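You operate a simulated robot arm through the tools that you are given. There is no shell and no other tool. Be economical: measure what you need, move in short steps, check, and stop when the job is done.

You are at the controls of a simulated two-armed robot. One attempt, no reset.

JOB
Tip the pink cup's water into the steel pan and carry the pan to the low rack.
Fine: cup back; the pink strainer rides in the pan; both hands, keep nearly all the water in. Set down upright: pink cup.

It is judged by the outcome, as a careful person would: the job done as asked, and still so three seconds after it is handed in. It fails if anything else is knocked over, pushed out of place, dropped, spilled or broken.

ROBOT AND FRAMES
Two 6-joint arms with two-finger parallel grippers on one trunk, on a base that drives. Base frame: it is fixed to the floor where the robot stands at the start and does not move with it; the origin is under the middle of the robot, x ahead of it, y to its left, z up. Readings come in mm, rad, newtons and seconds.
The left shoulder is at the start at [60, 187, 1097], the right one opposite. With the tool pointing down near the work surface each hand reaches from about 100 to 400 mm from the robot's upright axis, wherever it stands, measured 20 degrees to its own side. Places, roughly: top of the low rack [600, -400, 600]. Payload 1.57 kg a hand.
The TCP of each hand is the grasp point between the finger pads, 30 mm short of the fingertips. In the tool frame z runs along the fingers and y along their closing line. The gripper opens to 110 mm. The fingers are 24 mm wide and 12 mm thick; the gripper's body (48 by 112 mm) begins 78 mm behind the TCP.
Orientation is that of the tool frame in the base frame, as a unit quaternion [x, y, z, w]. With the fingers straight down and closing along the base's y, the tool's x points along the base's -x, its y along +y and its z along -z.

CONTROLS
- The arms move only by the tool move_arm. It takes "left_deltas", "right_deltas" or both (then of equal length, played together; a hand with none holds still); each is a list that holds one entry, the list of rows, each a list of 7 numbers: the shift along the base's x, y, z in mm, then the turn, a rotation vector about the base's x, y, z in rad, then the finger opening in mm, from 0 to 110. In form: [[[tx, ty, tz, rx, ry, rz, hand], ...]]. A call has 1 to 8 rows; each row is the pose to reach, as a shift and turn from the pose commanded when the call began. A row lasts 0.2 s, in which the tool goes at most 50 mm and 0.15 rad; a call with a longer step from one row to the next is refused whole, and so is a gripper value outside its range. Where a pose cannot be reached the arm comes as near as it can. A force on the tool above 40 N (or 10 N above the force at the start of the call, whichever is more), or a blocked arm, ends the call early, and 0.2 s more pass. The fingers move at their own pace (about 153 mm/s each) and stop on an object; they squeeze with about 30 N. The grip force told is the motor's: it shows also when the fingers shut on nothing. Time passes only in rows, and 0.2 s behind the last, so rows that repeat a pose let the fingers close. It gives the time, the measured TCP pose, the force on the tool (base axes), the opening and the grip force at its end, in the units of the frame above (readings bear some noise), with the torque about the TCP (base axes, N m) and any sound that the robot's microphone picked up, and new pictures: "show" is both (left out), scene, wrist or none (wrist: the cameras of the hands that moved).
- Cameras (640 x 400 px; columns grow to the right, rows downward): "scene" is now at [6.7, -1.8, 1626.5]; the picture's right is [-0.01, -1.00, 0.00], its down [-0.85, 0.01, -0.52] and it looks along [0.52, -0.00, -0.85] (base axes); focal length 276 px, centre (320, 200). "left" rides on the left gripper at [70, -16, -141] in its tool frame; the picture's right is [0.23, 0.97, 0.00], its down [-0.86, 0.20, -0.48] and it looks along [-0.47, 0.11, 0.88] (tool axes); focal length 222 px, centre (320, 200). "right" rides on the right gripper at [70, 16, -141] in its tool frame; the picture's right is [-0.23, 0.97, 0.00], its down [-0.86, -0.20, -0.48] and it looks along [-0.47, -0.11, 0.88] (tool axes); focal length 222 px, centre (320, 200). There is no depth. A picture from a camera that has moved, and an enlarged one, comes with that camera's place and axes in the base frame and with its lens.
- move_column(by): slides the trunk up (or, below 0, down) by that many mm; the arms and the scene camera ride with it, the base frame stays. It gives what a move gives, with no picture.
- base_move(legs): drives the robot by 1 to 6 legs, each [ahead, left, turn to the left] in mm, mm and rad, along the robot's own axes; the way and the turn of a leg run together, so that a leg with both is an arc; at most 1500 mm and 3.142 rad a leg. The arms and the cameras ride along, it lands a little off, and it stops where it bumps. It gives what a move gives, and a new picture of the scene camera.
- head_to(pan, tilt): turns the head with the scene camera to pan (to the left, within 1.501 rad either way) and tilt (down, from -0.506 to 1.204), counted from straight ahead of the robot. It gives what a move gives, and a new picture of the scene camera.
- close_up(camera, box): a new picture of the part [left, top, right, bottom] of that camera's present view, enlarged. It takes no simulated time.
- job_done(): hands the job in; it is judged then, once.

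Go step by step. Nothing tells you exact positions but the pictures and the camera data: compare them with the known pose of the tool, close in by small moves and look again before you grip or let go. The budget is 120 turns and 260 pictures, counting those below and the enlarged ones. Unless the task says otherwise, let go and move clear before handing in, and close with one line.

The tools are called by a JSON object that holds its "api" and its "payload". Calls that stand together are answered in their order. move_arm: Moves the arms, as the interface text tells. Its arguments: {"type":"object","properties":{"left_deltas":{"type":"array"},"right_deltas":{"type":"array"},"show":{"type":"string","enum":["both","scene","wrist","none"]}},"required":[]} The other tools are called the same way: move_column (by) slides the trunk up or down; base_move (legs) drives the base; head_to (pan, tilt) turns the head that bears the scene camera; close_up (camera, box) takes an enlarged picture of a part of a camera's view; job_done () hands the job in.

At the start:

```text
clock: 0.0
left_position: [415.8, 377.4, 1136.6]
left_orientation: [0.0, 1.0, 0.0, -0.001]
left_force: [-0.4, -0.8, 0.6]
left_moment: [-0.01, 0.01, -0.03]
left_grip_width: 110.0
left_grasp_force: 0.1
right_position: [341.2, -38.6, 1236.5]
right_orientation: [0.0, 1.0, 0.0, 0.0]
right_force: [-0.1, 0.1, 0.5]
right_moment: [0.0, 0.01, -0.02]
right_grip_width: 110.2
right_grasp_force: 0.0
trunk travel left (down, up): [-725.0, 265.0]
robot x, y, heading: [1.0, -0.6, 0.001]
head pan, tilt: [-0.005, 1.025]
```

scene: 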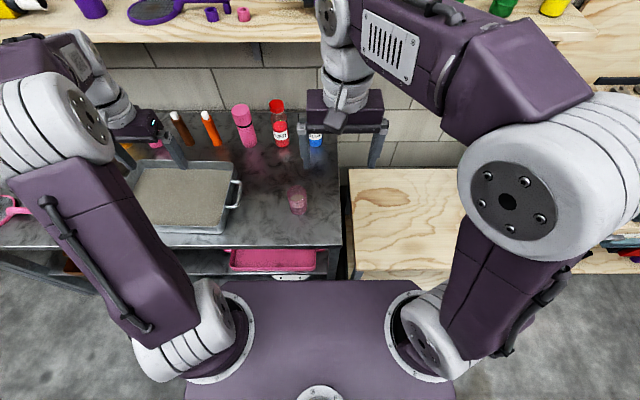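
right: 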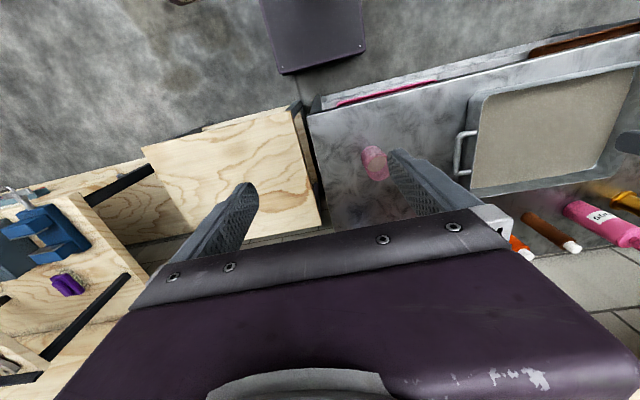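
left: 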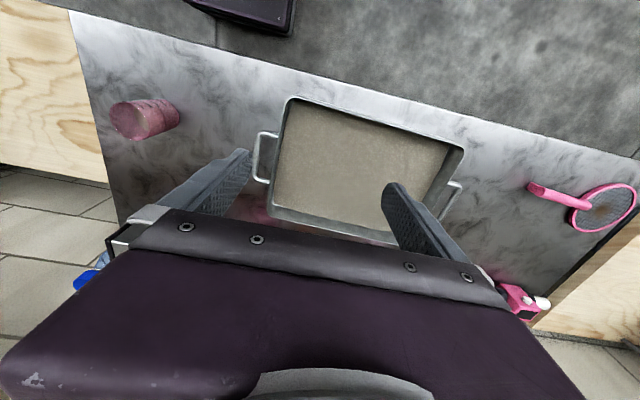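

The table is ahead-left with the pan and the cup, with the strainer at far left and the low wooden rack to the right. I'll look closer before moving.

{"api": "close_up", "payload": {"camera": "scene", "box": [0, 80, 350, 300]}}

{"api": "close_up", "payload": {"camera": "left", "box": [80, 60, 640, 320]}}

{"api": "head_to", "payload": {"pan": 0.7, "tilt": 0.9}}

{"api": "head_to", "payload": {"pan": -0.6, "tilt": 0.9}}

```text
1.82 times, centred on (175, 190) of scene
camera zoom: at [6.7, -1.8, 1626.5], right [-0.01, -1.0, 0.0], down [-0.85, 0.01, -0.52], along [0.52, 0.0, -0.85], focal length 502 px, centre (584, 218)
```

zoom: 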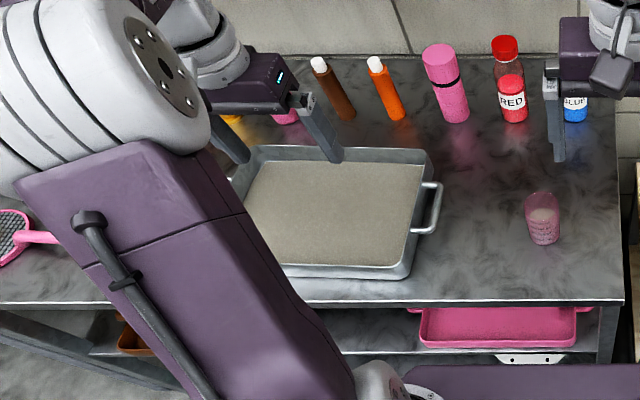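

```text
1.14 times, centred on (360, 190) of left
camera zoom: at [347.1, 360.4, 1277.9], right [-0.23, 0.97, 0.0], down [0.86, 0.2, 0.48], along [0.47, 0.11, -0.88], focal length 254 px, centre (274, 211)
```

zoom: 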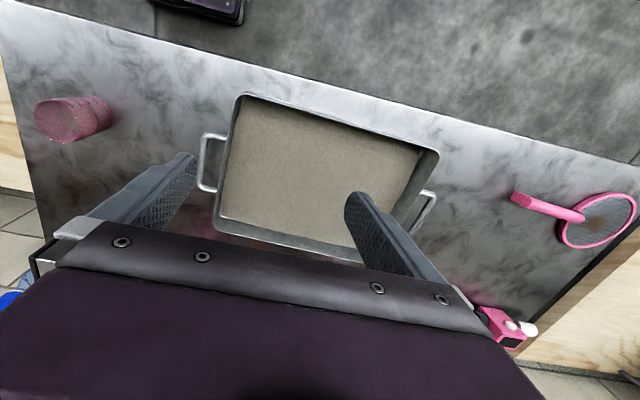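

```text
clock: 1.1
left_position: [416.2, 376.5, 1136.1]
left_orientation: [0.0, 1.0, -0.001, 0.0]
left_force: [0.7, -0.2, 0.3]
left_moment: [-0.02, 0.0, 0.01]
left_grip_width: 110.0
left_grasp_force: 0.0
right_position: [340.9, -39.1, 1235.5]
right_orientation: [0.0, 1.0, 0.0, 0.0]
right_force: [-0.1, 0.0, 1.1]
right_moment: [-0.01, 0.01, -0.01]
right_grip_width: 110.0
right_grasp_force: 0.0
trunk travel left (down, up): [-725.0, 265.0]
robot x, y, heading: [-0.4, 1.5, -0.003]
head pan, tilt: [0.7, 0.901]
camera scene: at [-3.6, 47.1, 1635.4], right [0.64, -0.77, 0.0], down [-0.6, -0.5, -0.62], along [0.48, 0.4, -0.78], focal length 276 px, centre (320, 200)
```

scene: 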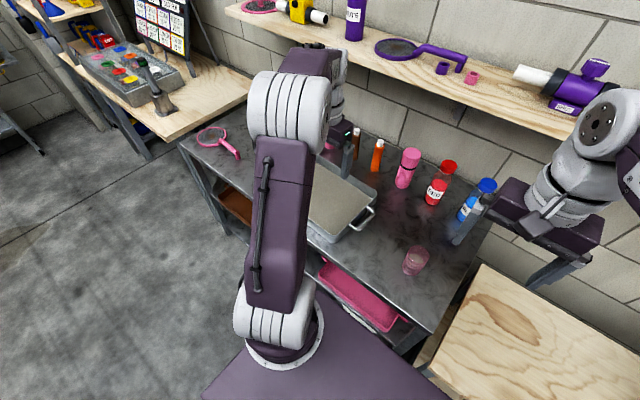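

```text
clock: 2.5
left_position: [415.8, 377.6, 1136.3]
left_orientation: [0.0, 1.0, 0.0, 0.0]
left_force: [-0.4, 0.3, -0.5]
left_moment: [-0.03, -0.01, 0.03]
left_grip_width: 109.8
left_grasp_force: 0.1
right_position: [341.1, -37.8, 1235.8]
right_orientation: [0.0, 1.0, -0.001, 0.0]
right_force: [1.1, 0.7, -0.6]
right_moment: [-0.01, -0.02, 0.02]
right_grip_width: 109.8
right_grasp_force: 0.0
trunk travel left (down, up): [-725.0, 265.0]
robot x, y, heading: [1.7, -1.1, -0.0]
head pan, tilt: [-0.6, 0.901]
camera scene: at [0.9, -44.0, 1635.4], right [-0.56, -0.83, 0.0], down [-0.65, 0.44, -0.62], along [0.51, -0.35, -0.78], focal length 276 px, centre (320, 200)
```

scene: 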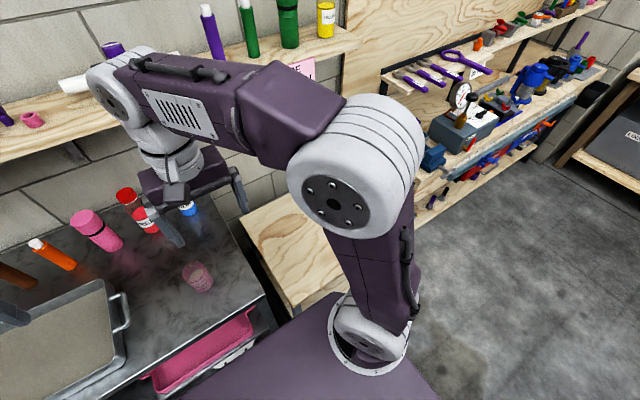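

Triangulating between cameras puts the table top at z≈806 (not 460), the rack top at ≈610, the cup at about (464,72), and the pan centred at about (500,490) with handles at y≈275 and 690. The strainer is near y≈900–1050. I'll drive left so the right hand faces the cup.

{"api": "base_move", "payload": {"legs": [[0, 226, 0]]}}

{"api": "head_to", "payload": {"pan": 0.0, "tilt": 1.0}}

{"api": "move_arm", "payload": {"right_deltas": [[[0, -50, -40, 0, 0, 0, 110], [0, -90, -80, 0, 0, 0, 110], [0, -110, -100, 0, -0.15, 0, 110], [0, -110, -100, 0, -0.3, 0, 110], [0, -110, -100, 0, -0.45, 0, 110], [0, -110, -100, 0, -0.6, 0, 110]]]}}

```text
clock: 4.3
left_position: [415.5, 607.9, 1137.0]
left_orientation: [-0.001, 1.0, 0.0, 0.0]
left_force: [0.0, 0.5, -1.0]
left_moment: [0.0, 0.0, 0.01]
left_grip_width: 110.1
left_grasp_force: 0.0
right_position: [340.3, 191.3, 1236.5]
right_orientation: [-0.002, 1.0, 0.002, 0.0]
right_force: [0.5, -0.9, -0.2]
right_moment: [0.01, -0.02, -0.01]
right_grip_width: 110.0
right_grasp_force: 0.0
trunk travel left (down, up): [-725.0, 265.0]
robot x, y, heading: [-1.2, 231.2, 0.002]
head pan, tilt: [-0.6, 0.901]
camera scene: at [0.7, 184.4, 1635.4], right [-0.56, -0.83, 0.0], down [-0.65, 0.44, -0.62], along [0.51, -0.35, -0.78], focal length 276 px, centre (320, 200)
```

scene: 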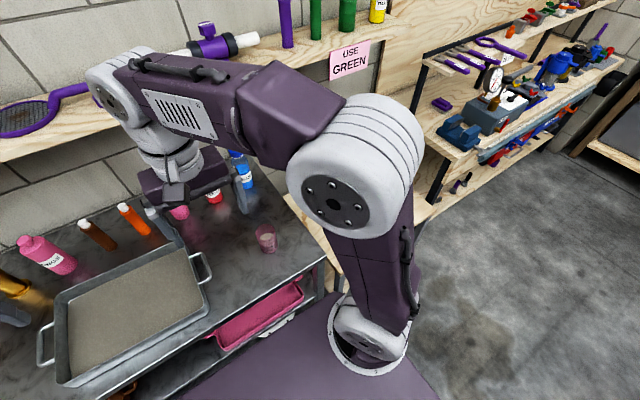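

```text
clock: 5.3
left_position: [415.6, 607.6, 1135.8]
left_orientation: [-0.002, 1.0, 0.0, 0.0]
left_force: [-0.2, -0.7, -0.1]
left_moment: [0.04, -0.03, 0.01]
left_grip_width: 110.0
left_grasp_force: 0.0
right_position: [340.7, 191.7, 1235.6]
right_orientation: [-0.001, 1.0, 0.0, 0.0]
right_force: [0.8, -1.6, -0.8]
right_moment: [0.0, 0.01, 0.01]
right_grip_width: 109.9
right_grasp_force: 0.3
trunk travel left (down, up): [-725.0, 265.0]
robot x, y, heading: [1.1, 229.7, 0.009]
head pan, tilt: [0.0, 1.0]
camera scene: at [7.9, 227.8, 1628.2], right [0.0, -1.0, 0.0], down [-0.84, 0.0, -0.54], along [0.54, 0.0, -0.84], focal length 276 px, centre (320, 200)
```

scene: 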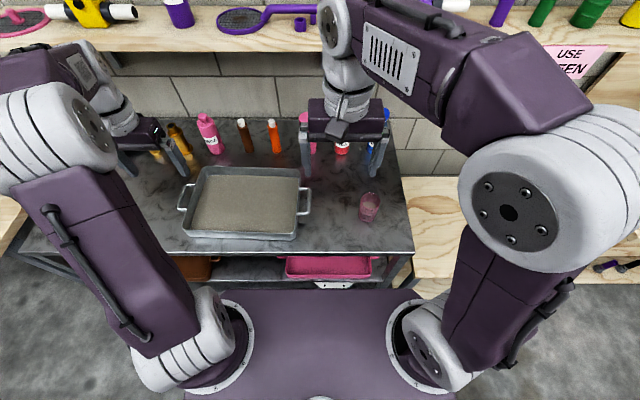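

```text
refused: row 1 steps farther than a row can; nothing moved
```

The pan, both handles and the cup are clear from here. I'll zoom in on the cup and lower the right hand while pitching it forward.

{"api": "close_up", "payload": {"camera": "scene", "box": [300, 150, 440, 240]}}

{"api": "close_up", "payload": {"camera": "scene", "box": [150, 130, 340, 250]}}

{"api": "move_arm", "payload": {"right_deltas": [[[-20, -30, -20, 0, 0, 0, 110], [-40, -60, -40, 0, -0.1, 0, 110], [-60, -90, -60, 0, -0.25, 0, 110], [-70, -110, -90, 0, -0.4, 0, 110], [-70, -120, -120, 0, -0.55, 0, 110], [-70, -120, -150, 0, -0.7, 0, 110], [-70, -120, -180, 0, -0.85, 0, 110], [-70, -120, -200, 0, -1.0, 0, 110]]]}}

```text
4.44 times, centred on (370, 195) of scene
camera zoom: at [7.9, 227.8, 1628.2], right [0.0, -1.0, 0.0], down [-0.84, 0.0, -0.54], along [0.54, 0.0, -0.84], focal length 1227 px, centre (98, 222)
```

zoom: 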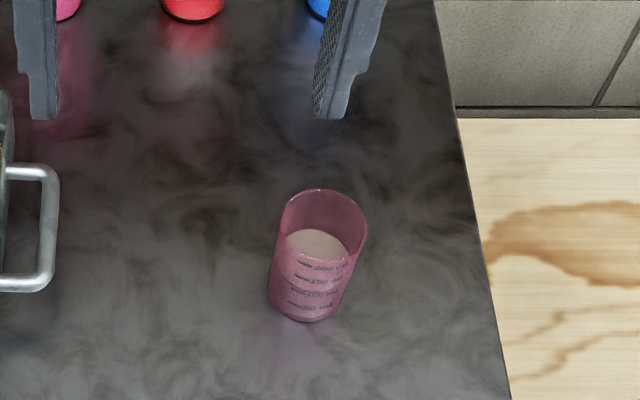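

```text
3.33 times, centred on (245, 190) of scene
camera zoom: at [7.9, 227.8, 1628.2], right [0.0, -1.0, 0.0], down [-0.84, 0.0, -0.54], along [0.54, 0.0, -0.84], focal length 920 px, centre (570, 233)
```

zoom: 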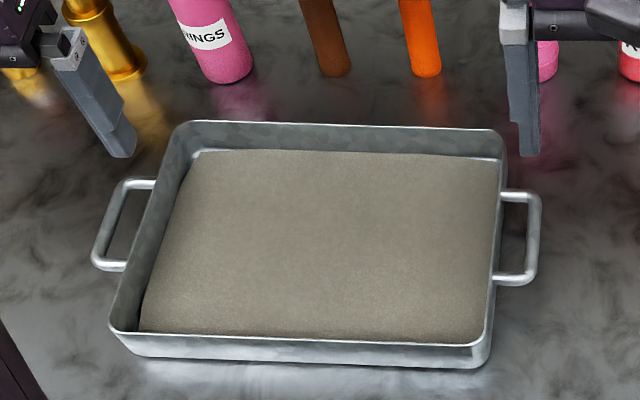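

```text
clock: 7.1
left_position: [415.3, 608.9, 1136.6]
left_orientation: [-0.002, 1.0, 0.0, 0.0]
left_force: [-0.5, 1.0, 0.2]
left_moment: [-0.01, 0.02, 0.02]
left_grip_width: 110.0
left_grasp_force: 0.1
right_position: [336.6, 185.3, 1214.0]
right_orientation: [0.0, 0.878, -0.003, 0.479]
right_force: [-0.7, 0.3, 0.7]
right_moment: [0.02, 0.0, 0.03]
right_grip_width: 110.0
right_grasp_force: 0.0
right hand out of reach, approached as far as the arm can: row 3, 4, 5, 6, 7, 8
trunk travel left (down, up): [-725.0, 265.0]
robot x, y, heading: [-3.1, 226.7, 0.003]
head pan, tilt: [0.0, 1.0]
camera scene: at [6.7, 229.1, 1628.2], right [0.0, -1.0, 0.0], down [-0.84, 0.0, -0.54], along [0.54, 0.0, -0.84], focal length 276 px, centre (320, 200)
camera right: at [181.5, 202.3, 1234.0], right [0.13, 0.97, 0.19], down [0.06, -0.19, 0.98], along [0.99, -0.11, -0.08], focal length 222 px, centre (320, 200)
```

scene: 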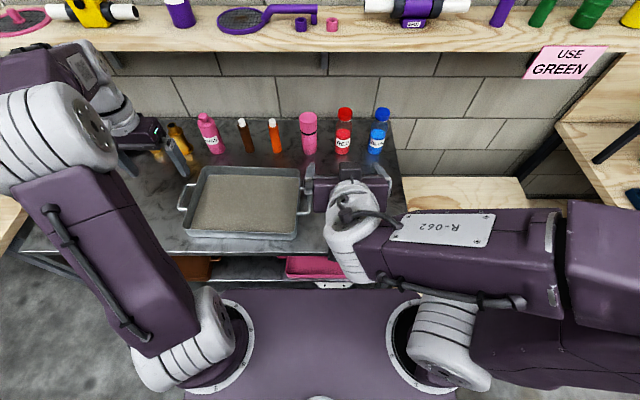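
right: 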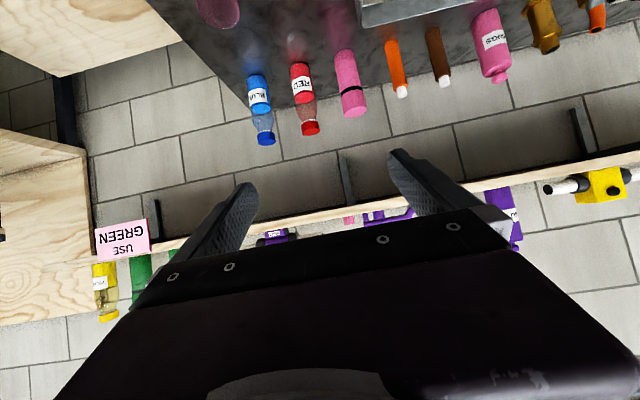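

The arm folds too tightly this close, so I'll back the robot off 160 mm and then position the right hand ahead of the cup.

{"api": "base_move", "payload": {"legs": [[-160, 0, 0]]}}

{"api": "move_arm", "payload": {"right_deltas": [[[20, -30, -30, 0, 0, 0, 110], [40, -60, -60, 0, 0, 0, 110], [60, -80, -95, 0, 0, 0, 110], [80, -95, -130, 0, 0, 0, 110], [100, -105, -165, 0, 0, 0, 110], [110, -115, -205, 0, 0, 0, 110]]]}}

```text
clock: 8.5
left_position: [259.4, 607.4, 1135.4]
left_orientation: [-0.001, 1.0, 0.0, 0.0]
left_force: [-0.6, -0.3, 0.6]
left_moment: [0.01, 0.0, -0.01]
left_grip_width: 110.1
left_grasp_force: 0.0
right_position: [182.9, 184.3, 1214.8]
right_orientation: [0.0, 0.879, -0.003, 0.477]
right_force: [0.0, 0.4, 0.5]
right_moment: [-0.02, -0.03, 0.0]
right_grip_width: 109.8
right_grasp_force: 0.0
trunk travel left (down, up): [-725.0, 265.0]
robot x, y, heading: [-158.8, 228.8, 0.003]
head pan, tilt: [0.0, 1.0]
camera scene: at [-147.3, 228.2, 1628.2], right [0.0, -1.0, 0.0], down [-0.84, 0.0, -0.54], along [0.54, 0.0, -0.84], focal length 276 px, centre (320, 200)
```

scene: 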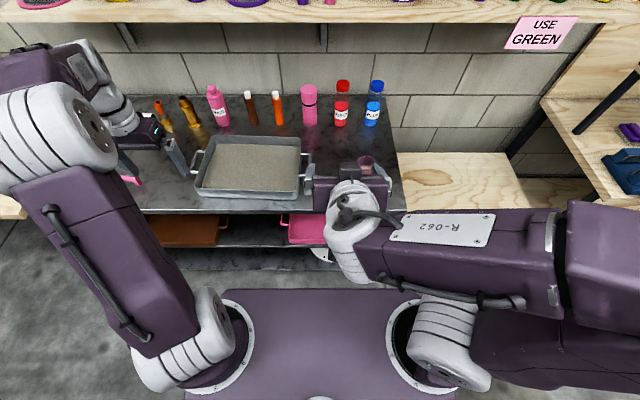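

```text
clock: 9.9
left_position: [257.1, 608.3, 1136.7]
left_orientation: [-0.001, 1.0, 0.001, -0.001]
left_force: [1.0, 1.2, -0.2]
left_moment: [0.0, 0.01, 0.04]
left_grip_width: 110.0
left_grasp_force: 0.0
right_position: [319.1, 74.1, 1057.2]
right_orientation: [-0.013, 0.884, -0.035, 0.466]
right_force: [-0.2, -1.0, 0.4]
right_moment: [0.0, 0.0, 0.01]
right_grip_width: 110.0
right_grasp_force: 0.0
right hand out of reach, approached as far as the arm can: row 1, 2, 3, 4, 5, 6
trunk travel left (down, up): [-725.0, 265.0]
robot x, y, heading: [-159.2, 229.3, 0.003]
head pan, tilt: [0.0, 1.0]
camera scene: at [-149.9, 228.1, 1628.2], right [0.0, -1.0, 0.0], down [-0.84, 0.0, -0.54], along [0.54, 0.0, -0.84], focal length 276 px, centre (320, 200)
camera right: at [163.8, 93.4, 1078.3], right [0.14, 0.98, 0.12], down [0.09, -0.13, 0.99], along [0.99, -0.12, -0.1], focal length 222 px, centre (320, 200)
```

scene: 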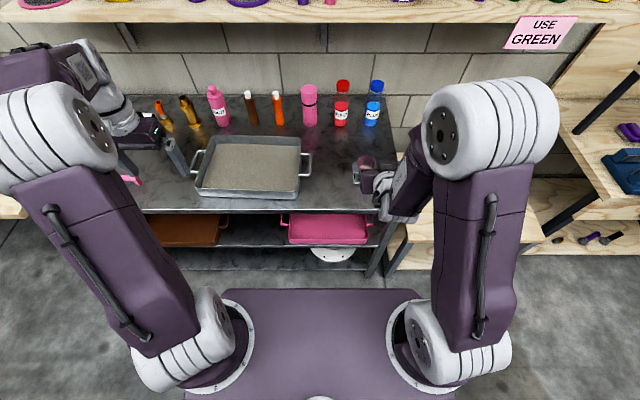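
right: 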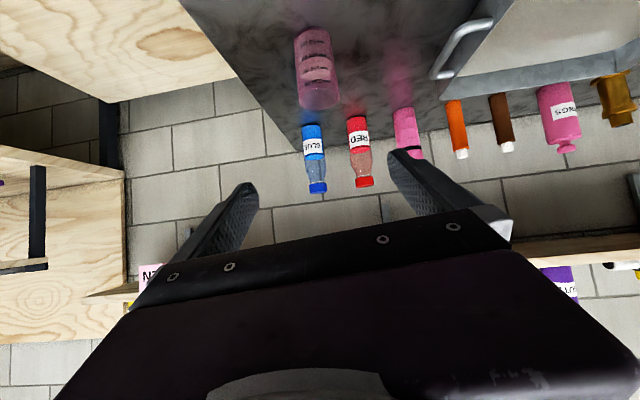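

The hand is now in front of the cup but high. I'll lower it to cup height while staying short of it.

{"api": "move_arm", "payload": {"right_deltas": [[[5, 0, -35, 0, 0, 0, 110], [10, 0, -70, 0, 0, 0, 110], [15, 0, -105, 0, 0, 0, 110], [15, 0, -140, 0, 0, 0, 110], [15, 0, -165, 0, 0, 0, 110], [15, 0, -165, 0, 0, 0, 110]]]}}

```text
clock: 11.3
left_position: [257.4, 606.8, 1136.8]
left_orientation: [-0.001, 1.0, 0.0, -0.001]
left_force: [-0.9, -0.1, 0.0]
left_moment: [0.05, -0.04, -0.03]
left_grip_width: 110.0
left_grasp_force: 0.1
right_position: [375.2, 76.3, 901.9]
right_orientation: [-0.026, 0.886, -0.062, 0.459]
right_force: [-0.4, -1.0, 0.0]
right_moment: [-0.01, 0.01, 0.01]
right_grip_width: 110.2
right_grasp_force: 0.0
right hand out of reach, approached as far as the arm can: row 1, 2, 3, 4, 5, 6
trunk travel left (down, up): [-725.0, 265.0]
robot x, y, heading: [-158.5, 230.0, 0.003]
head pan, tilt: [0.0, 1.0]
camera scene: at [-150.7, 228.3, 1628.2], right [0.0, -1.0, 0.0], down [-0.84, 0.0, -0.54], along [0.54, 0.0, -0.84], focal length 276 px, centre (320, 200)
camera right: at [220.6, 96.9, 925.0], right [0.14, 0.99, 0.05], down [0.1, -0.07, 0.99], along [0.98, -0.14, -0.11], focal length 222 px, centre (320, 200)
```

scene: 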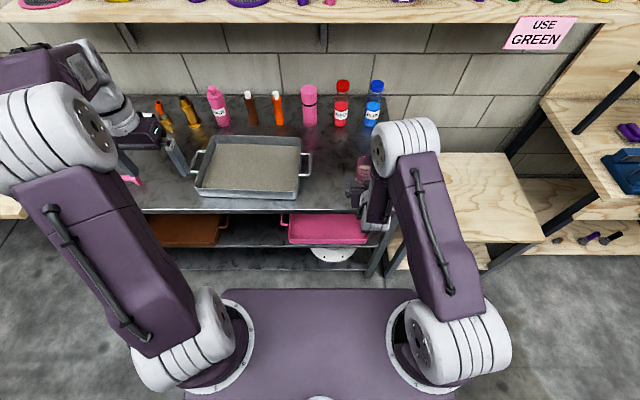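
right: 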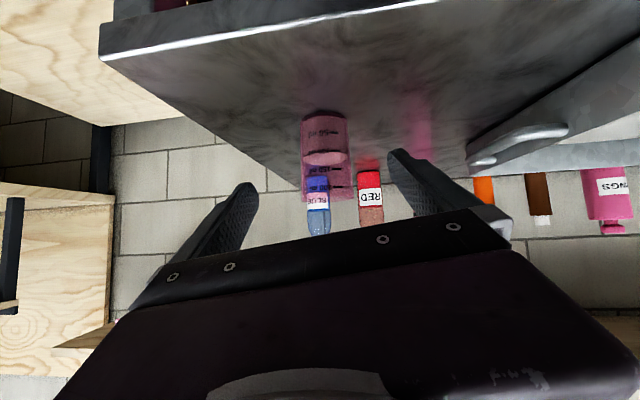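

The wrist is near a limit with this pitch. I'll test whether moving forward relieves it.

{"api": "move_arm", "payload": {"right_deltas": [[[10, 0, 0, 0, 0, 0, 110], [20, 0, 0, 0, 0, 0, 110], [20, 0, 0, 0, 0, 0, 110]]], "show": "wrist"}}

```text
clock: 12.1
left_position: [256.0, 607.2, 1135.1]
left_orientation: [-0.001, 1.0, -0.001, 0.0]
left_force: [0.7, -0.3, 0.6]
left_moment: [-0.01, -0.02, 0.04]
left_grip_width: 110.0
left_grasp_force: 0.1
right_position: [394.1, 75.6, 901.0]
right_orientation: [-0.026, 0.887, -0.062, 0.457]
right_force: [-0.7, -0.1, 0.2]
right_moment: [-0.02, 0.01, 0.0]
right_grip_width: 110.1
right_grasp_force: 0.0
trunk travel left (down, up): [-725.0, 265.0]
robot x, y, heading: [-159.0, 230.5, -0.002]
head pan, tilt: [0.0, 1.0]
camera right: at [240.1, 96.3, 925.3], right [0.14, 0.99, 0.05], down [0.1, -0.07, 0.99], along [0.98, -0.14, -0.11], focal length 222 px, centre (320, 200)
```

right: 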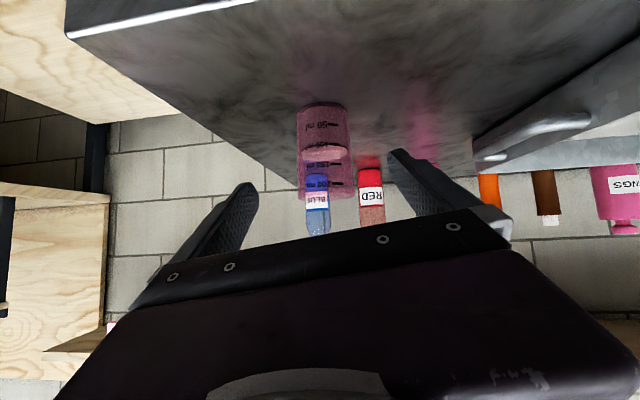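

It's reachable here. I'll straighten the roll and go down to grip height, still short of the cup.

{"api": "move_arm", "payload": {"right_deltas": [[[0, -2, -10, 0.07, 0, 0, 110], [0, -5, -20, 0.134, 0, 0, 110], [0, -5, -30, 0.134, 0, 0, 110], [0, -5, -30, 0.134, 0, 0, 110]]], "show": "both"}}

```text
clock: 13.1
left_position: [257.2, 607.8, 1136.8]
left_orientation: [0.0, 1.0, 0.0, 0.001]
left_force: [0.2, 0.7, 0.1]
left_moment: [-0.01, 0.03, 0.03]
left_grip_width: 110.1
left_grasp_force: 0.0
right_position: [410.0, 85.0, 896.6]
right_orientation: [-0.015, 0.89, -0.046, 0.454]
right_force: [0.3, -0.1, -0.2]
right_moment: [0.03, 0.0, 0.0]
right_grip_width: 109.9
right_grasp_force: 0.1
right hand out of reach, approached as far as the arm can: row 1, 2, 3, 4
trunk travel left (down, up): [-725.0, 265.0]
robot x, y, heading: [-159.0, 231.2, 0.002]
head pan, tilt: [0.0, 1.0]
camera scene: at [-149.9, 228.2, 1628.2], right [0.0, -1.0, 0.0], down [-0.84, 0.0, -0.54], along [0.54, 0.0, -0.84], focal length 276 px, centre (320, 200)
camera right: at [255.6, 105.7, 922.3], right [0.15, 0.98, 0.09], down [0.11, -0.11, 0.99], along [0.98, -0.14, -0.13], focal length 222 px, centre (320, 200)
```

scene: 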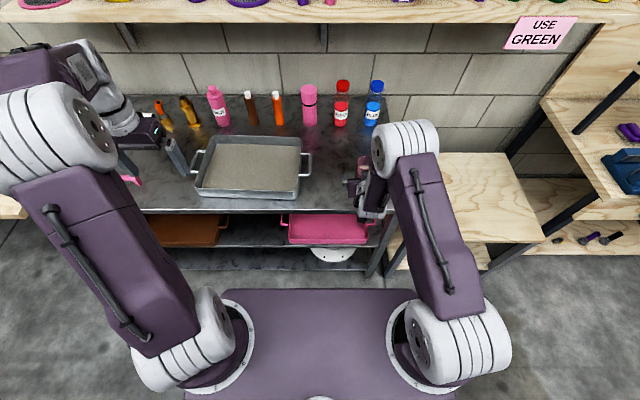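
right: 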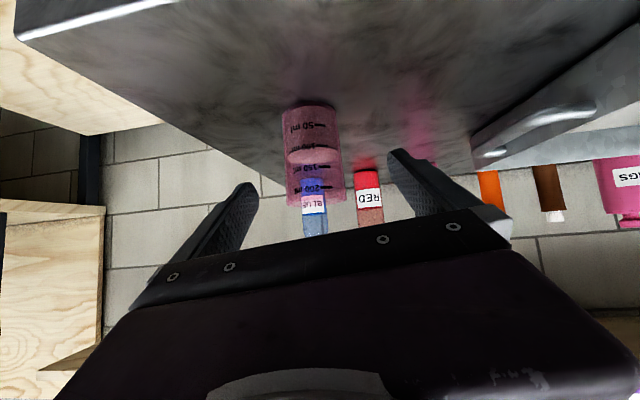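

The elbow sits almost over the wrist, which is the tight limit. Backing the base off another 180 mm will open the arm.

{"api": "base_move", "payload": {"legs": [[-180, 0, 0]]}}

{"api": "move_arm", "payload": {"right_deltas": [[[30, -3, 10, 0, 0, 0, 110], [60, -6, 10, 0.05, 0, 0.03, 110], [90, -9, 10, 0.05, 0, 0.05, 110], [120, -12, 0, 0.05, 0, 0.05, 110], [145, -15, 0, 0.05, 0, 0.05, 110], [145, -15, -10, 0.05, 0, 0.05, 110]]]}}

```text
clock: 14.6
left_position: [72.6, 608.4, 1135.5]
left_orientation: [-0.001, 1.0, 0.0, -0.002]
left_force: [0.0, 0.0, 0.9]
left_moment: [0.02, 0.0, 0.0]
left_grip_width: 110.0
left_grasp_force: 0.0
right_position: [226.1, 85.7, 895.5]
right_orientation: [-0.015, 0.89, -0.046, 0.453]
right_force: [0.5, 0.5, 0.9]
right_moment: [0.02, -0.03, 0.03]
right_grip_width: 110.1
right_grasp_force: 0.0
trunk travel left (down, up): [-725.0, 265.0]
robot x, y, heading: [-343.4, 225.8, 0.005]
head pan, tilt: [0.0, 1.0]
camera scene: at [-332.3, 227.8, 1628.2], right [0.0, -1.0, 0.0], down [-0.84, 0.0, -0.54], along [0.54, 0.0, -0.84], focal length 276 px, centre (320, 200)
```

scene: 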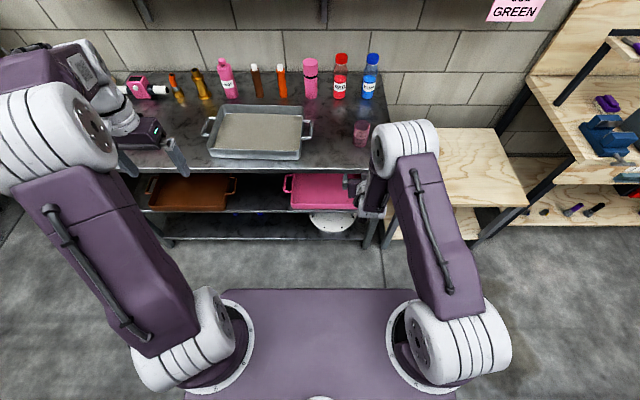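

```text
clock: 16.0
left_position: [72.3, 607.7, 1135.4]
left_orientation: [-0.002, 1.0, 0.0, 0.0]
left_force: [0.6, 0.5, 0.0]
left_moment: [0.01, 0.03, 0.0]
left_grip_width: 109.7
left_grasp_force: 0.1
right_position: [378.3, 81.7, 887.1]
right_orientation: [-0.023, 0.891, -0.018, 0.453]
right_force: [0.2, -0.3, 1.0]
right_moment: [0.0, 0.02, -0.02]
right_grip_width: 110.5
right_grasp_force: 0.0
right hand out of reach, approached as far as the arm can: row 2, 3, 4, 5, 6
trunk travel left (down, up): [-725.0, 265.0]
robot x, y, heading: [-341.9, 227.1, -0.002]
head pan, tilt: [0.0, 1.0]
camera scene: at [-334.1, 227.8, 1628.2], right [0.0, -1.0, 0.0], down [-0.84, 0.0, -0.54], along [0.54, 0.0, -0.84], focal length 276 px, centre (320, 200)
camera right: at [223.4, 95.6, 913.1], right [0.11, 0.99, 0.13], down [0.12, -0.15, 0.98], along [0.99, -0.09, -0.14], focal length 222 px, centre (320, 200)
```

scene: 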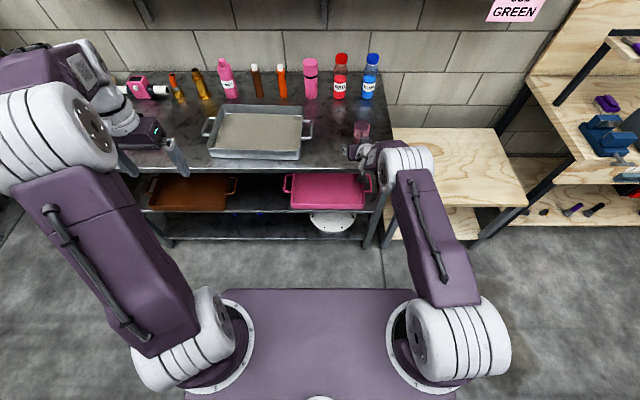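
right: 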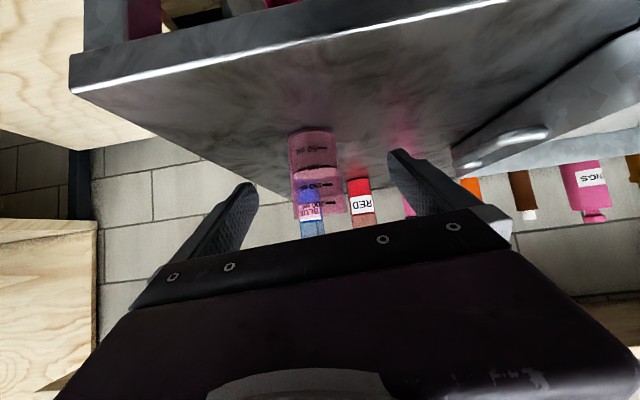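

The limit now is sideways, since the cup lies inboard of the right shoulder. I'll drive left 130 mm so the cup is on the right hand's own side, then shift the hand back to it.

{"api": "base_move", "payload": {"legs": [[0, 130, 0]]}}

{"api": "move_arm", "payload": {"right_deltas": [[[0, -35, 0, 0, 0, 0, 110], [0, -70, 0, 0.05, 0, 0, 110], [0, -105, 0, 0.05, 0, 0, 110], [0, -140, 0, 0.05, 0, 0, 110], [0, -140, -5, 0.05, 0, 0, 110]]]}}

```text
clock: 17.3
left_position: [72.0, 734.0, 1136.2]
left_orientation: [-0.002, 1.0, 0.001, 0.0]
left_force: [-0.2, 0.1, 0.5]
left_moment: [0.02, -0.02, 0.0]
left_grip_width: 109.9
left_grasp_force: 0.1
right_position: [377.2, 208.6, 887.4]
right_orientation: [-0.023, 0.891, -0.017, 0.454]
right_force: [-0.4, -0.1, -0.1]
right_moment: [0.03, 0.01, 0.01]
right_grip_width: 110.1
right_grasp_force: 0.1
trunk travel left (down, up): [-725.0, 265.0]
robot x, y, heading: [-345.2, 354.0, 0.004]
head pan, tilt: [0.0, 1.0]
camera scene: at [-334.5, 353.3, 1628.2], right [0.0, -1.0, 0.0], down [-0.84, 0.0, -0.54], along [0.54, 0.0, -0.84], focal length 276 px, centre (320, 200)
```

scene: 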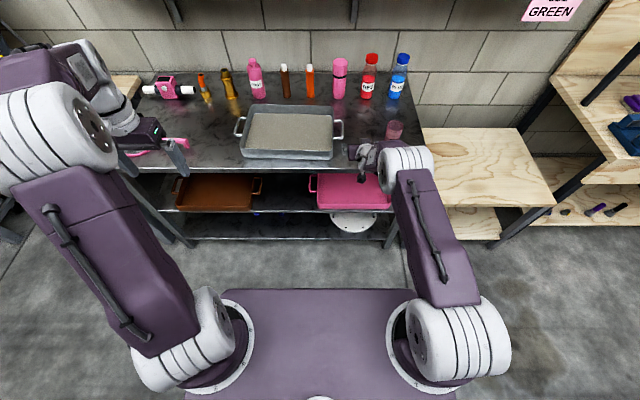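

```text
clock: 18.5
left_position: [72.1, 733.1, 1137.7]
left_orientation: [-0.002, 1.0, 0.001, 0.0]
left_force: [0.5, -0.5, -0.2]
left_moment: [0.03, -0.02, -0.03]
left_grip_width: 109.9
left_grasp_force: 0.0
right_position: [366.9, 132.4, 864.4]
right_orientation: [0.035, 0.914, -0.042, 0.402]
right_force: [-0.2, -0.1, -0.5]
right_moment: [-0.02, -0.02, 0.01]
right_grip_width: 109.9
right_grasp_force: 0.0
right hand out of reach, approached as far as the arm can: row 1, 2, 3, 4, 5
trunk travel left (down, up): [-725.0, 265.0]
robot x, y, heading: [-344.4, 352.5, 0.008]
head pan, tilt: [0.0, 1.0]
camera scene: at [-334.0, 352.0, 1628.2], right [0.0, -1.0, 0.0], down [-0.84, 0.0, -0.54], along [0.54, 0.0, -0.84], focal length 276 px, centre (320, 200)
camera right: at [218.0, 164.8, 908.3], right [0.25, 0.96, 0.12], down [0.21, -0.17, 0.96], along [0.95, -0.21, -0.24], focal length 222 px, centre (320, 200)
```

scene: 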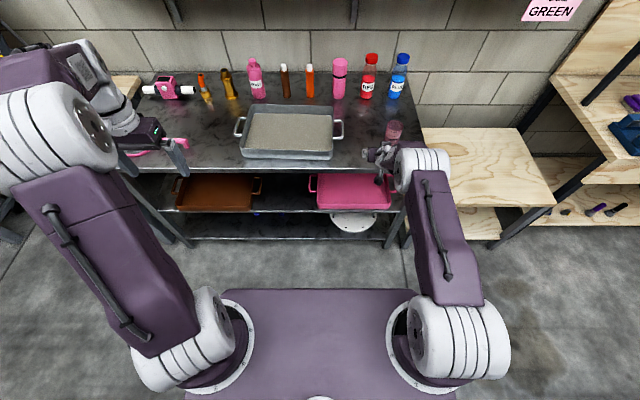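
right: 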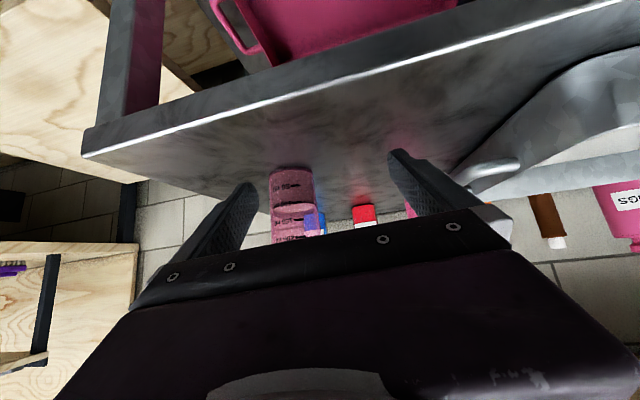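

Pointing forward at this trunk height is a wrist limit. Lowering the trunk will flatten the forearm, so I'll raise the hand first, then lower the trunk 220 mm.

{"api": "move_arm", "payload": {"right_deltas": [[[-10, 20, 40, 0, 0.1, 0, 110], [-20, 30, 80, 0, 0.2, 0, 110], [-20, 30, 120, 0, 0.25, 0, 110], [-20, 30, 160, 0, 0.25, 0, 110], [-20, 30, 200, 0, 0.25, 0, 110], [-20, 30, 230, 0, 0.25, 0, 110]]], "show": "none"}}

{"api": "move_column", "payload": {"by": -220}}

```text
clock: 19.9
left_position: [71.3, 734.7, 1136.1]
left_orientation: [-0.002, 1.0, -0.001, 0.0]
left_force: [-0.4, 0.0, 0.0]
left_moment: [0.02, 0.0, -0.05]
left_grip_width: 110.2
left_grasp_force: 0.0
right_position: [345.0, 170.1, 1096.1]
right_orientation: [0.028, 0.957, -0.047, 0.285]
right_force: [-0.7, -0.2, -0.6]
right_moment: [-0.01, -0.02, 0.03]
right_grip_width: 109.8
right_grasp_force: 0.0
right hand out of reach, approached as far as the arm can: row 1
trunk travel left (down, up): [-725.0, 265.0]
robot x, y, heading: [-341.1, 355.5, 0.008]
head pan, tilt: [0.0, 1.0]
```

```text
clock: 22.2
left_position: [71.7, 734.9, 915.5]
left_orientation: [-0.002, 1.0, -0.001, -0.001]
left_force: [0.1, 0.7, 0.2]
left_moment: [-0.01, -0.05, 0.03]
left_grip_width: 110.2
left_grasp_force: 0.0
right_position: [345.1, 166.6, 876.5]
right_orientation: [0.03, 0.957, -0.047, 0.286]
right_force: [-0.8, -0.1, 0.3]
right_moment: [0.0, 0.03, 0.02]
right_grip_width: 109.9
right_grasp_force: 0.0
trunk travel left (down, up): [-505.0, 485.0]
robot x, y, heading: [-343.0, 357.8, 0.005]
head pan, tilt: [0.0, 1.0]
```

Trunk is down. Now I'll straighten the tool and pitch it toward horizontal, holding the TCP in front of the cup.

{"api": "move_arm", "payload": {"right_deltas": [[[0, -15, 5, 0.04, -0.1, 0.04, 110], [0, -30, 5, 0.07, -0.2, 0.08, 110], [0, -45, 5, 0.07, -0.3, 0.08, 110], [0, -60, 5, 0.07, -0.4, 0.08, 110], [0, -75, 5, 0.07, -0.5, 0.08, 110], [0, -90, 5, 0.07, -0.6, 0.08, 110], [0, -95, 5, 0.07, -0.6, 0.08, 110]]]}}

```text
clock: 23.8
left_position: [71.5, 735.9, 916.4]
left_orientation: [-0.003, 1.0, 0.0, 0.0]
left_force: [-0.2, 0.0, -0.7]
left_moment: [-0.03, 0.03, 0.01]
left_grip_width: 110.0
left_grasp_force: 0.0
right_position: [347.1, 74.5, 882.2]
right_orientation: [0.013, 0.831, 0.009, 0.557]
right_force: [-0.1, 0.4, -0.1]
right_moment: [-0.02, 0.02, -0.04]
right_grip_width: 110.3
right_grasp_force: 0.0
right hand out of reach, approached as far as the arm can: row 3, 4, 5
trunk travel left (down, up): [-505.0, 485.0]
robot x, y, heading: [-342.1, 356.4, 0.008]
head pan, tilt: [0.0, 1.0]
camera scene: at [-334.8, 355.4, 1408.2], right [0.0, -1.0, 0.0], down [-0.84, 0.0, -0.54], along [0.54, 0.0, -0.84], focal length 276 px, centre (320, 200)
camera right: at [189.9, 92.8, 871.6], right [0.1, 0.97, 0.24], down [-0.12, -0.23, 0.97], along [0.99, -0.12, 0.09], focal length 222 px, centre (320, 200)
```

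scene: 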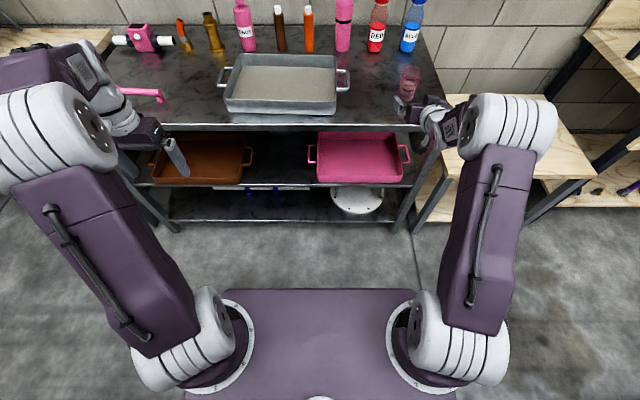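
right: 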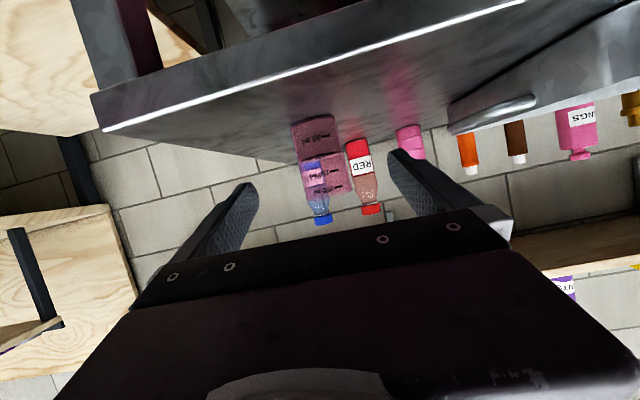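

The tool is now level to within a degree or two, 22° below horizontal, and lined up with the cup. I'll advance around it.

{"api": "move_arm", "payload": {"right_deltas": [[[30, -3, 0, -0.03, 0, 0, 110], [60, -4, -2, -0.03, 0, 0, 110], [85, -4, -5, -0.03, 0, 0, 110], [105, -4, -8, -0.03, 0, 0, 110], [117, -4, -8, -0.03, 0, 0, 110], [117, -4, -8, -0.03, 0, 0, 110]]]}}

```text
clock: 25.2
left_position: [72.7, 735.3, 916.4]
left_orientation: [-0.002, 1.0, 0.0, 0.0]
left_force: [1.0, 0.6, 1.0]
left_moment: [-0.01, -0.03, -0.02]
left_grip_width: 109.9
left_grasp_force: 0.3
right_position: [462.7, 69.8, 872.6]
right_orientation: [0.006, 0.831, -0.005, 0.556]
right_force: [0.3, -0.3, -0.2]
right_moment: [0.02, -0.04, 0.0]
right_grip_width: 110.0
right_grasp_force: 0.1
right hand out of reach, approached as far as the arm can: row 5
trunk travel left (down, up): [-505.0, 485.0]
robot x, y, heading: [-346.6, 356.7, 0.002]
head pan, tilt: [0.0, 1.0]
camera scene: at [-334.2, 354.7, 1408.2], right [0.0, -1.0, 0.0], down [-0.84, 0.0, -0.54], along [0.54, 0.0, -0.84], focal length 276 px, centre (320, 200)
camera right: at [306.8, 88.8, 862.9], right [0.1, 0.97, 0.21], down [-0.12, -0.2, 0.97], along [0.99, -0.12, 0.1], focal length 222 px, centre (320, 200)
```

scene: 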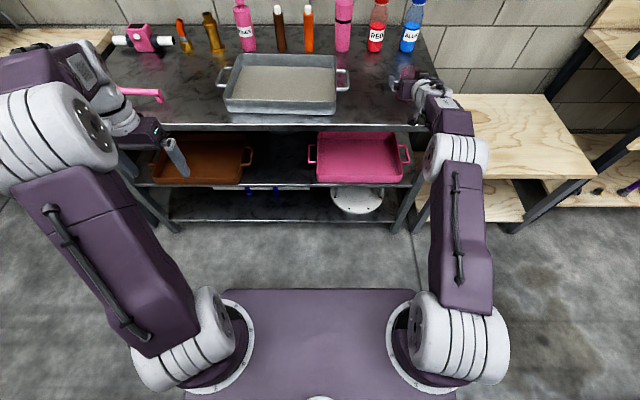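
right: 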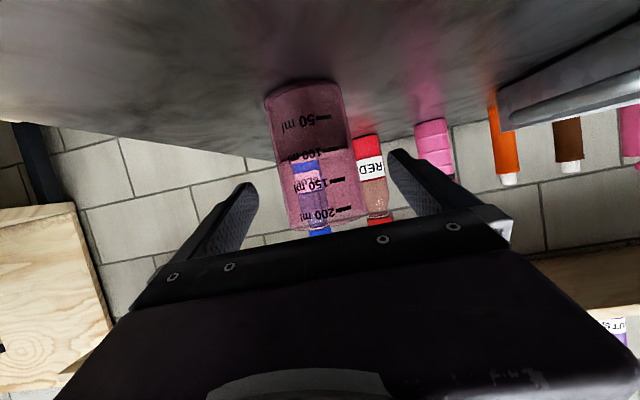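

The cup stands between the fingers, centred. Closing.

{"api": "move_arm", "payload": {"right_deltas": [[[3, 1, 0, 0, 0, 0, 85], [4, 1, 0, 0, 0, 0, 65], [4, 1, 0, 0, 0, 0, 50], [4, 1, 0, 0, 0, 0, 50]]]}}

```text
clock: 26.2
left_position: [72.7, 736.1, 915.4]
left_orientation: [-0.003, 1.0, 0.001, 0.0]
left_force: [0.2, -0.3, -0.1]
left_moment: [0.03, 0.02, 0.02]
left_grip_width: 110.2
left_grasp_force: 0.1
right_position: [466.3, 70.8, 873.2]
right_orientation: [0.006, 0.83, -0.005, 0.557]
right_force: [-0.2, 0.9, 0.7]
right_moment: [0.07, -0.02, -0.02]
right_grip_width: 59.1
right_grasp_force: 30.2
trunk travel left (down, up): [-505.0, 485.0]
robot x, y, heading: [-344.1, 354.4, 0.002]
head pan, tilt: [0.0, 1.0]
camera scene: at [-334.6, 354.9, 1408.2], right [0.0, -1.0, 0.0], down [-0.84, 0.0, -0.54], along [0.54, 0.0, -0.84], focal length 276 px, centre (320, 200)
camera right: at [310.4, 89.7, 863.1], right [0.1, 0.97, 0.21], down [-0.12, -0.2, 0.97], along [0.99, -0.12, 0.1], focal length 222 px, centre (320, 200)
```

scene: 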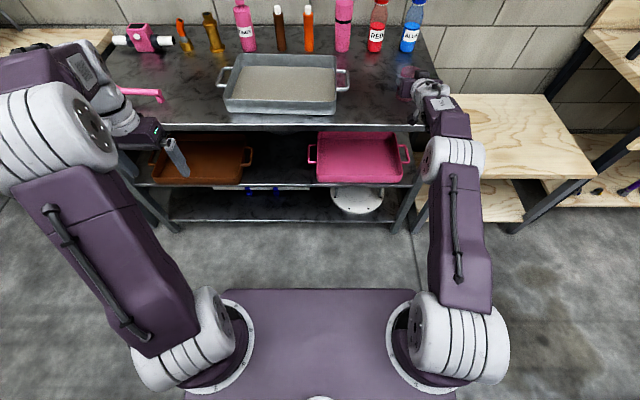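
right: 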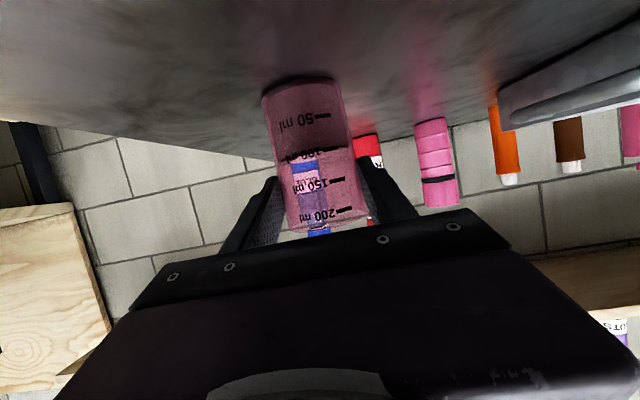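

Cup is held (59 mm). Lifting gently.

{"api": "move_arm", "payload": {"right_deltas": [[[0, 0, 4, 0, 0, 0, 50], [0, 0, 12, 0, 0, 0, 50], [0, 0, 26, 0, 0, 0, 50], [0, 0, 46, 0, 0, 0, 50], [0, 0, 68, 0, 0, 0, 50], [0, 0, 88, 0, 0, 0, 50], [0, 0, 102, 0, 0, 0, 50], [0, 0, 110, 0, 0, 0, 50]]]}}

```text
clock: 28.0
left_position: [71.3, 734.4, 916.8]
left_orientation: [-0.003, 1.0, 0.001, 0.0]
left_force: [0.1, -0.1, 0.3]
left_moment: [0.0, 0.01, -0.01]
left_grip_width: 110.1
left_grasp_force: 0.1
right_position: [465.0, 69.6, 984.1]
right_orientation: [0.006, 0.831, -0.005, 0.556]
right_force: [0.1, -0.7, -0.7]
right_moment: [0.03, -0.01, -0.02]
right_grip_width: 50.3
right_grasp_force: 0.1
trunk travel left (down, up): [-505.0, 485.0]
robot x, y, heading: [-341.6, 352.7, 0.006]
head pan, tilt: [0.0, 1.0]
camera scene: at [-334.7, 354.8, 1408.2], right [0.0, -1.0, 0.0], down [-0.84, 0.0, -0.54], along [0.54, 0.0, -0.84], focal length 276 px, centre (320, 200)
camera right: at [309.8, 88.6, 973.7], right [0.1, 0.97, 0.21], down [-0.12, -0.2, 0.97], along [0.99, -0.12, 0.1], focal length 222 px, centre (320, 200)
```

scene: 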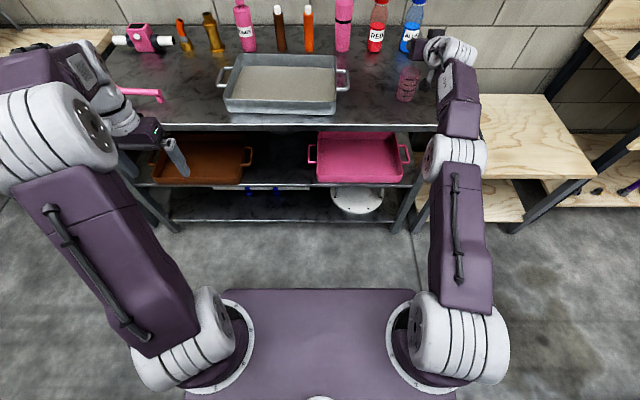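
right: 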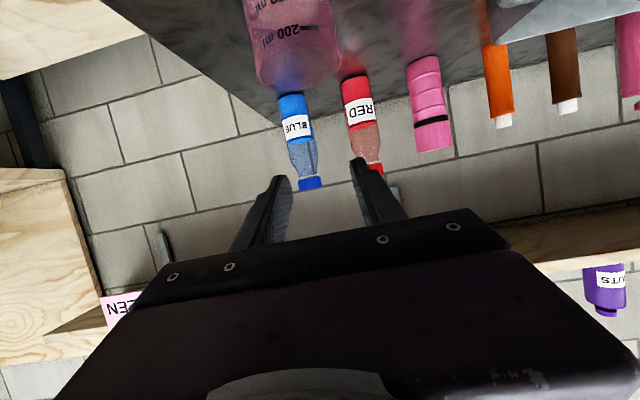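

The fingers slid up off the cup and it's still standing where it was. I'll look closely before trying again.

{"api": "close_up", "payload": {"camera": "scene", "box": [360, 40, 480, 115]}}

{"api": "close_up", "payload": {"camera": "right", "box": [180, 0, 440, 160]}}

```text
5.33 times, centred on (420, 78) of scene
camera zoom: at [-334.7, 354.8, 1408.2], right [0.0, -1.0, 0.0], down [-0.84, 0.0, -0.54], along [0.54, 0.0, -0.84], focal length 1472 px, centre (-213, 853)
```

zoom: 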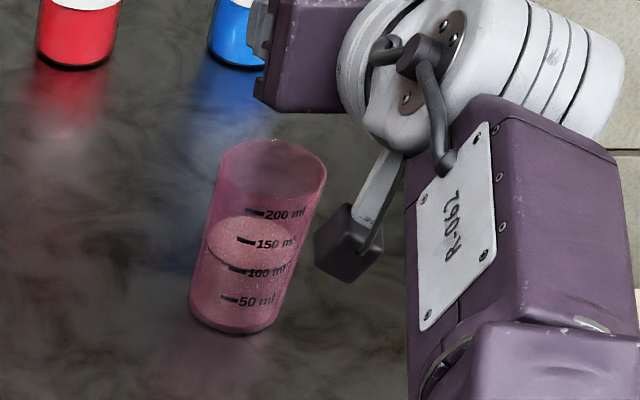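

```text
2.46 times, centred on (310, 80) of right
camera zoom: at [309.8, 88.6, 973.7], right [0.1, 0.97, 0.21], down [-0.12, -0.2, 0.97], along [0.99, -0.12, 0.1], focal length 547 px, centre (345, 495)
```

zoom: 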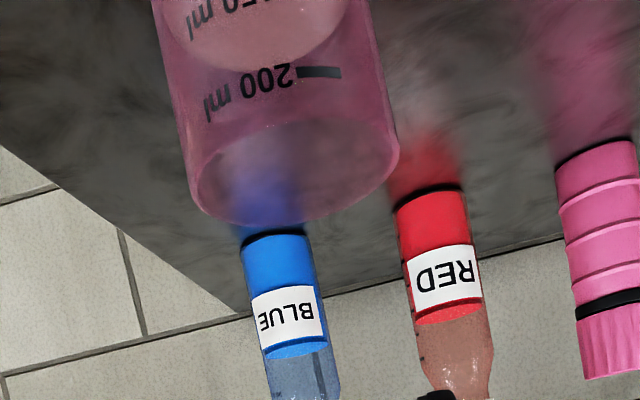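

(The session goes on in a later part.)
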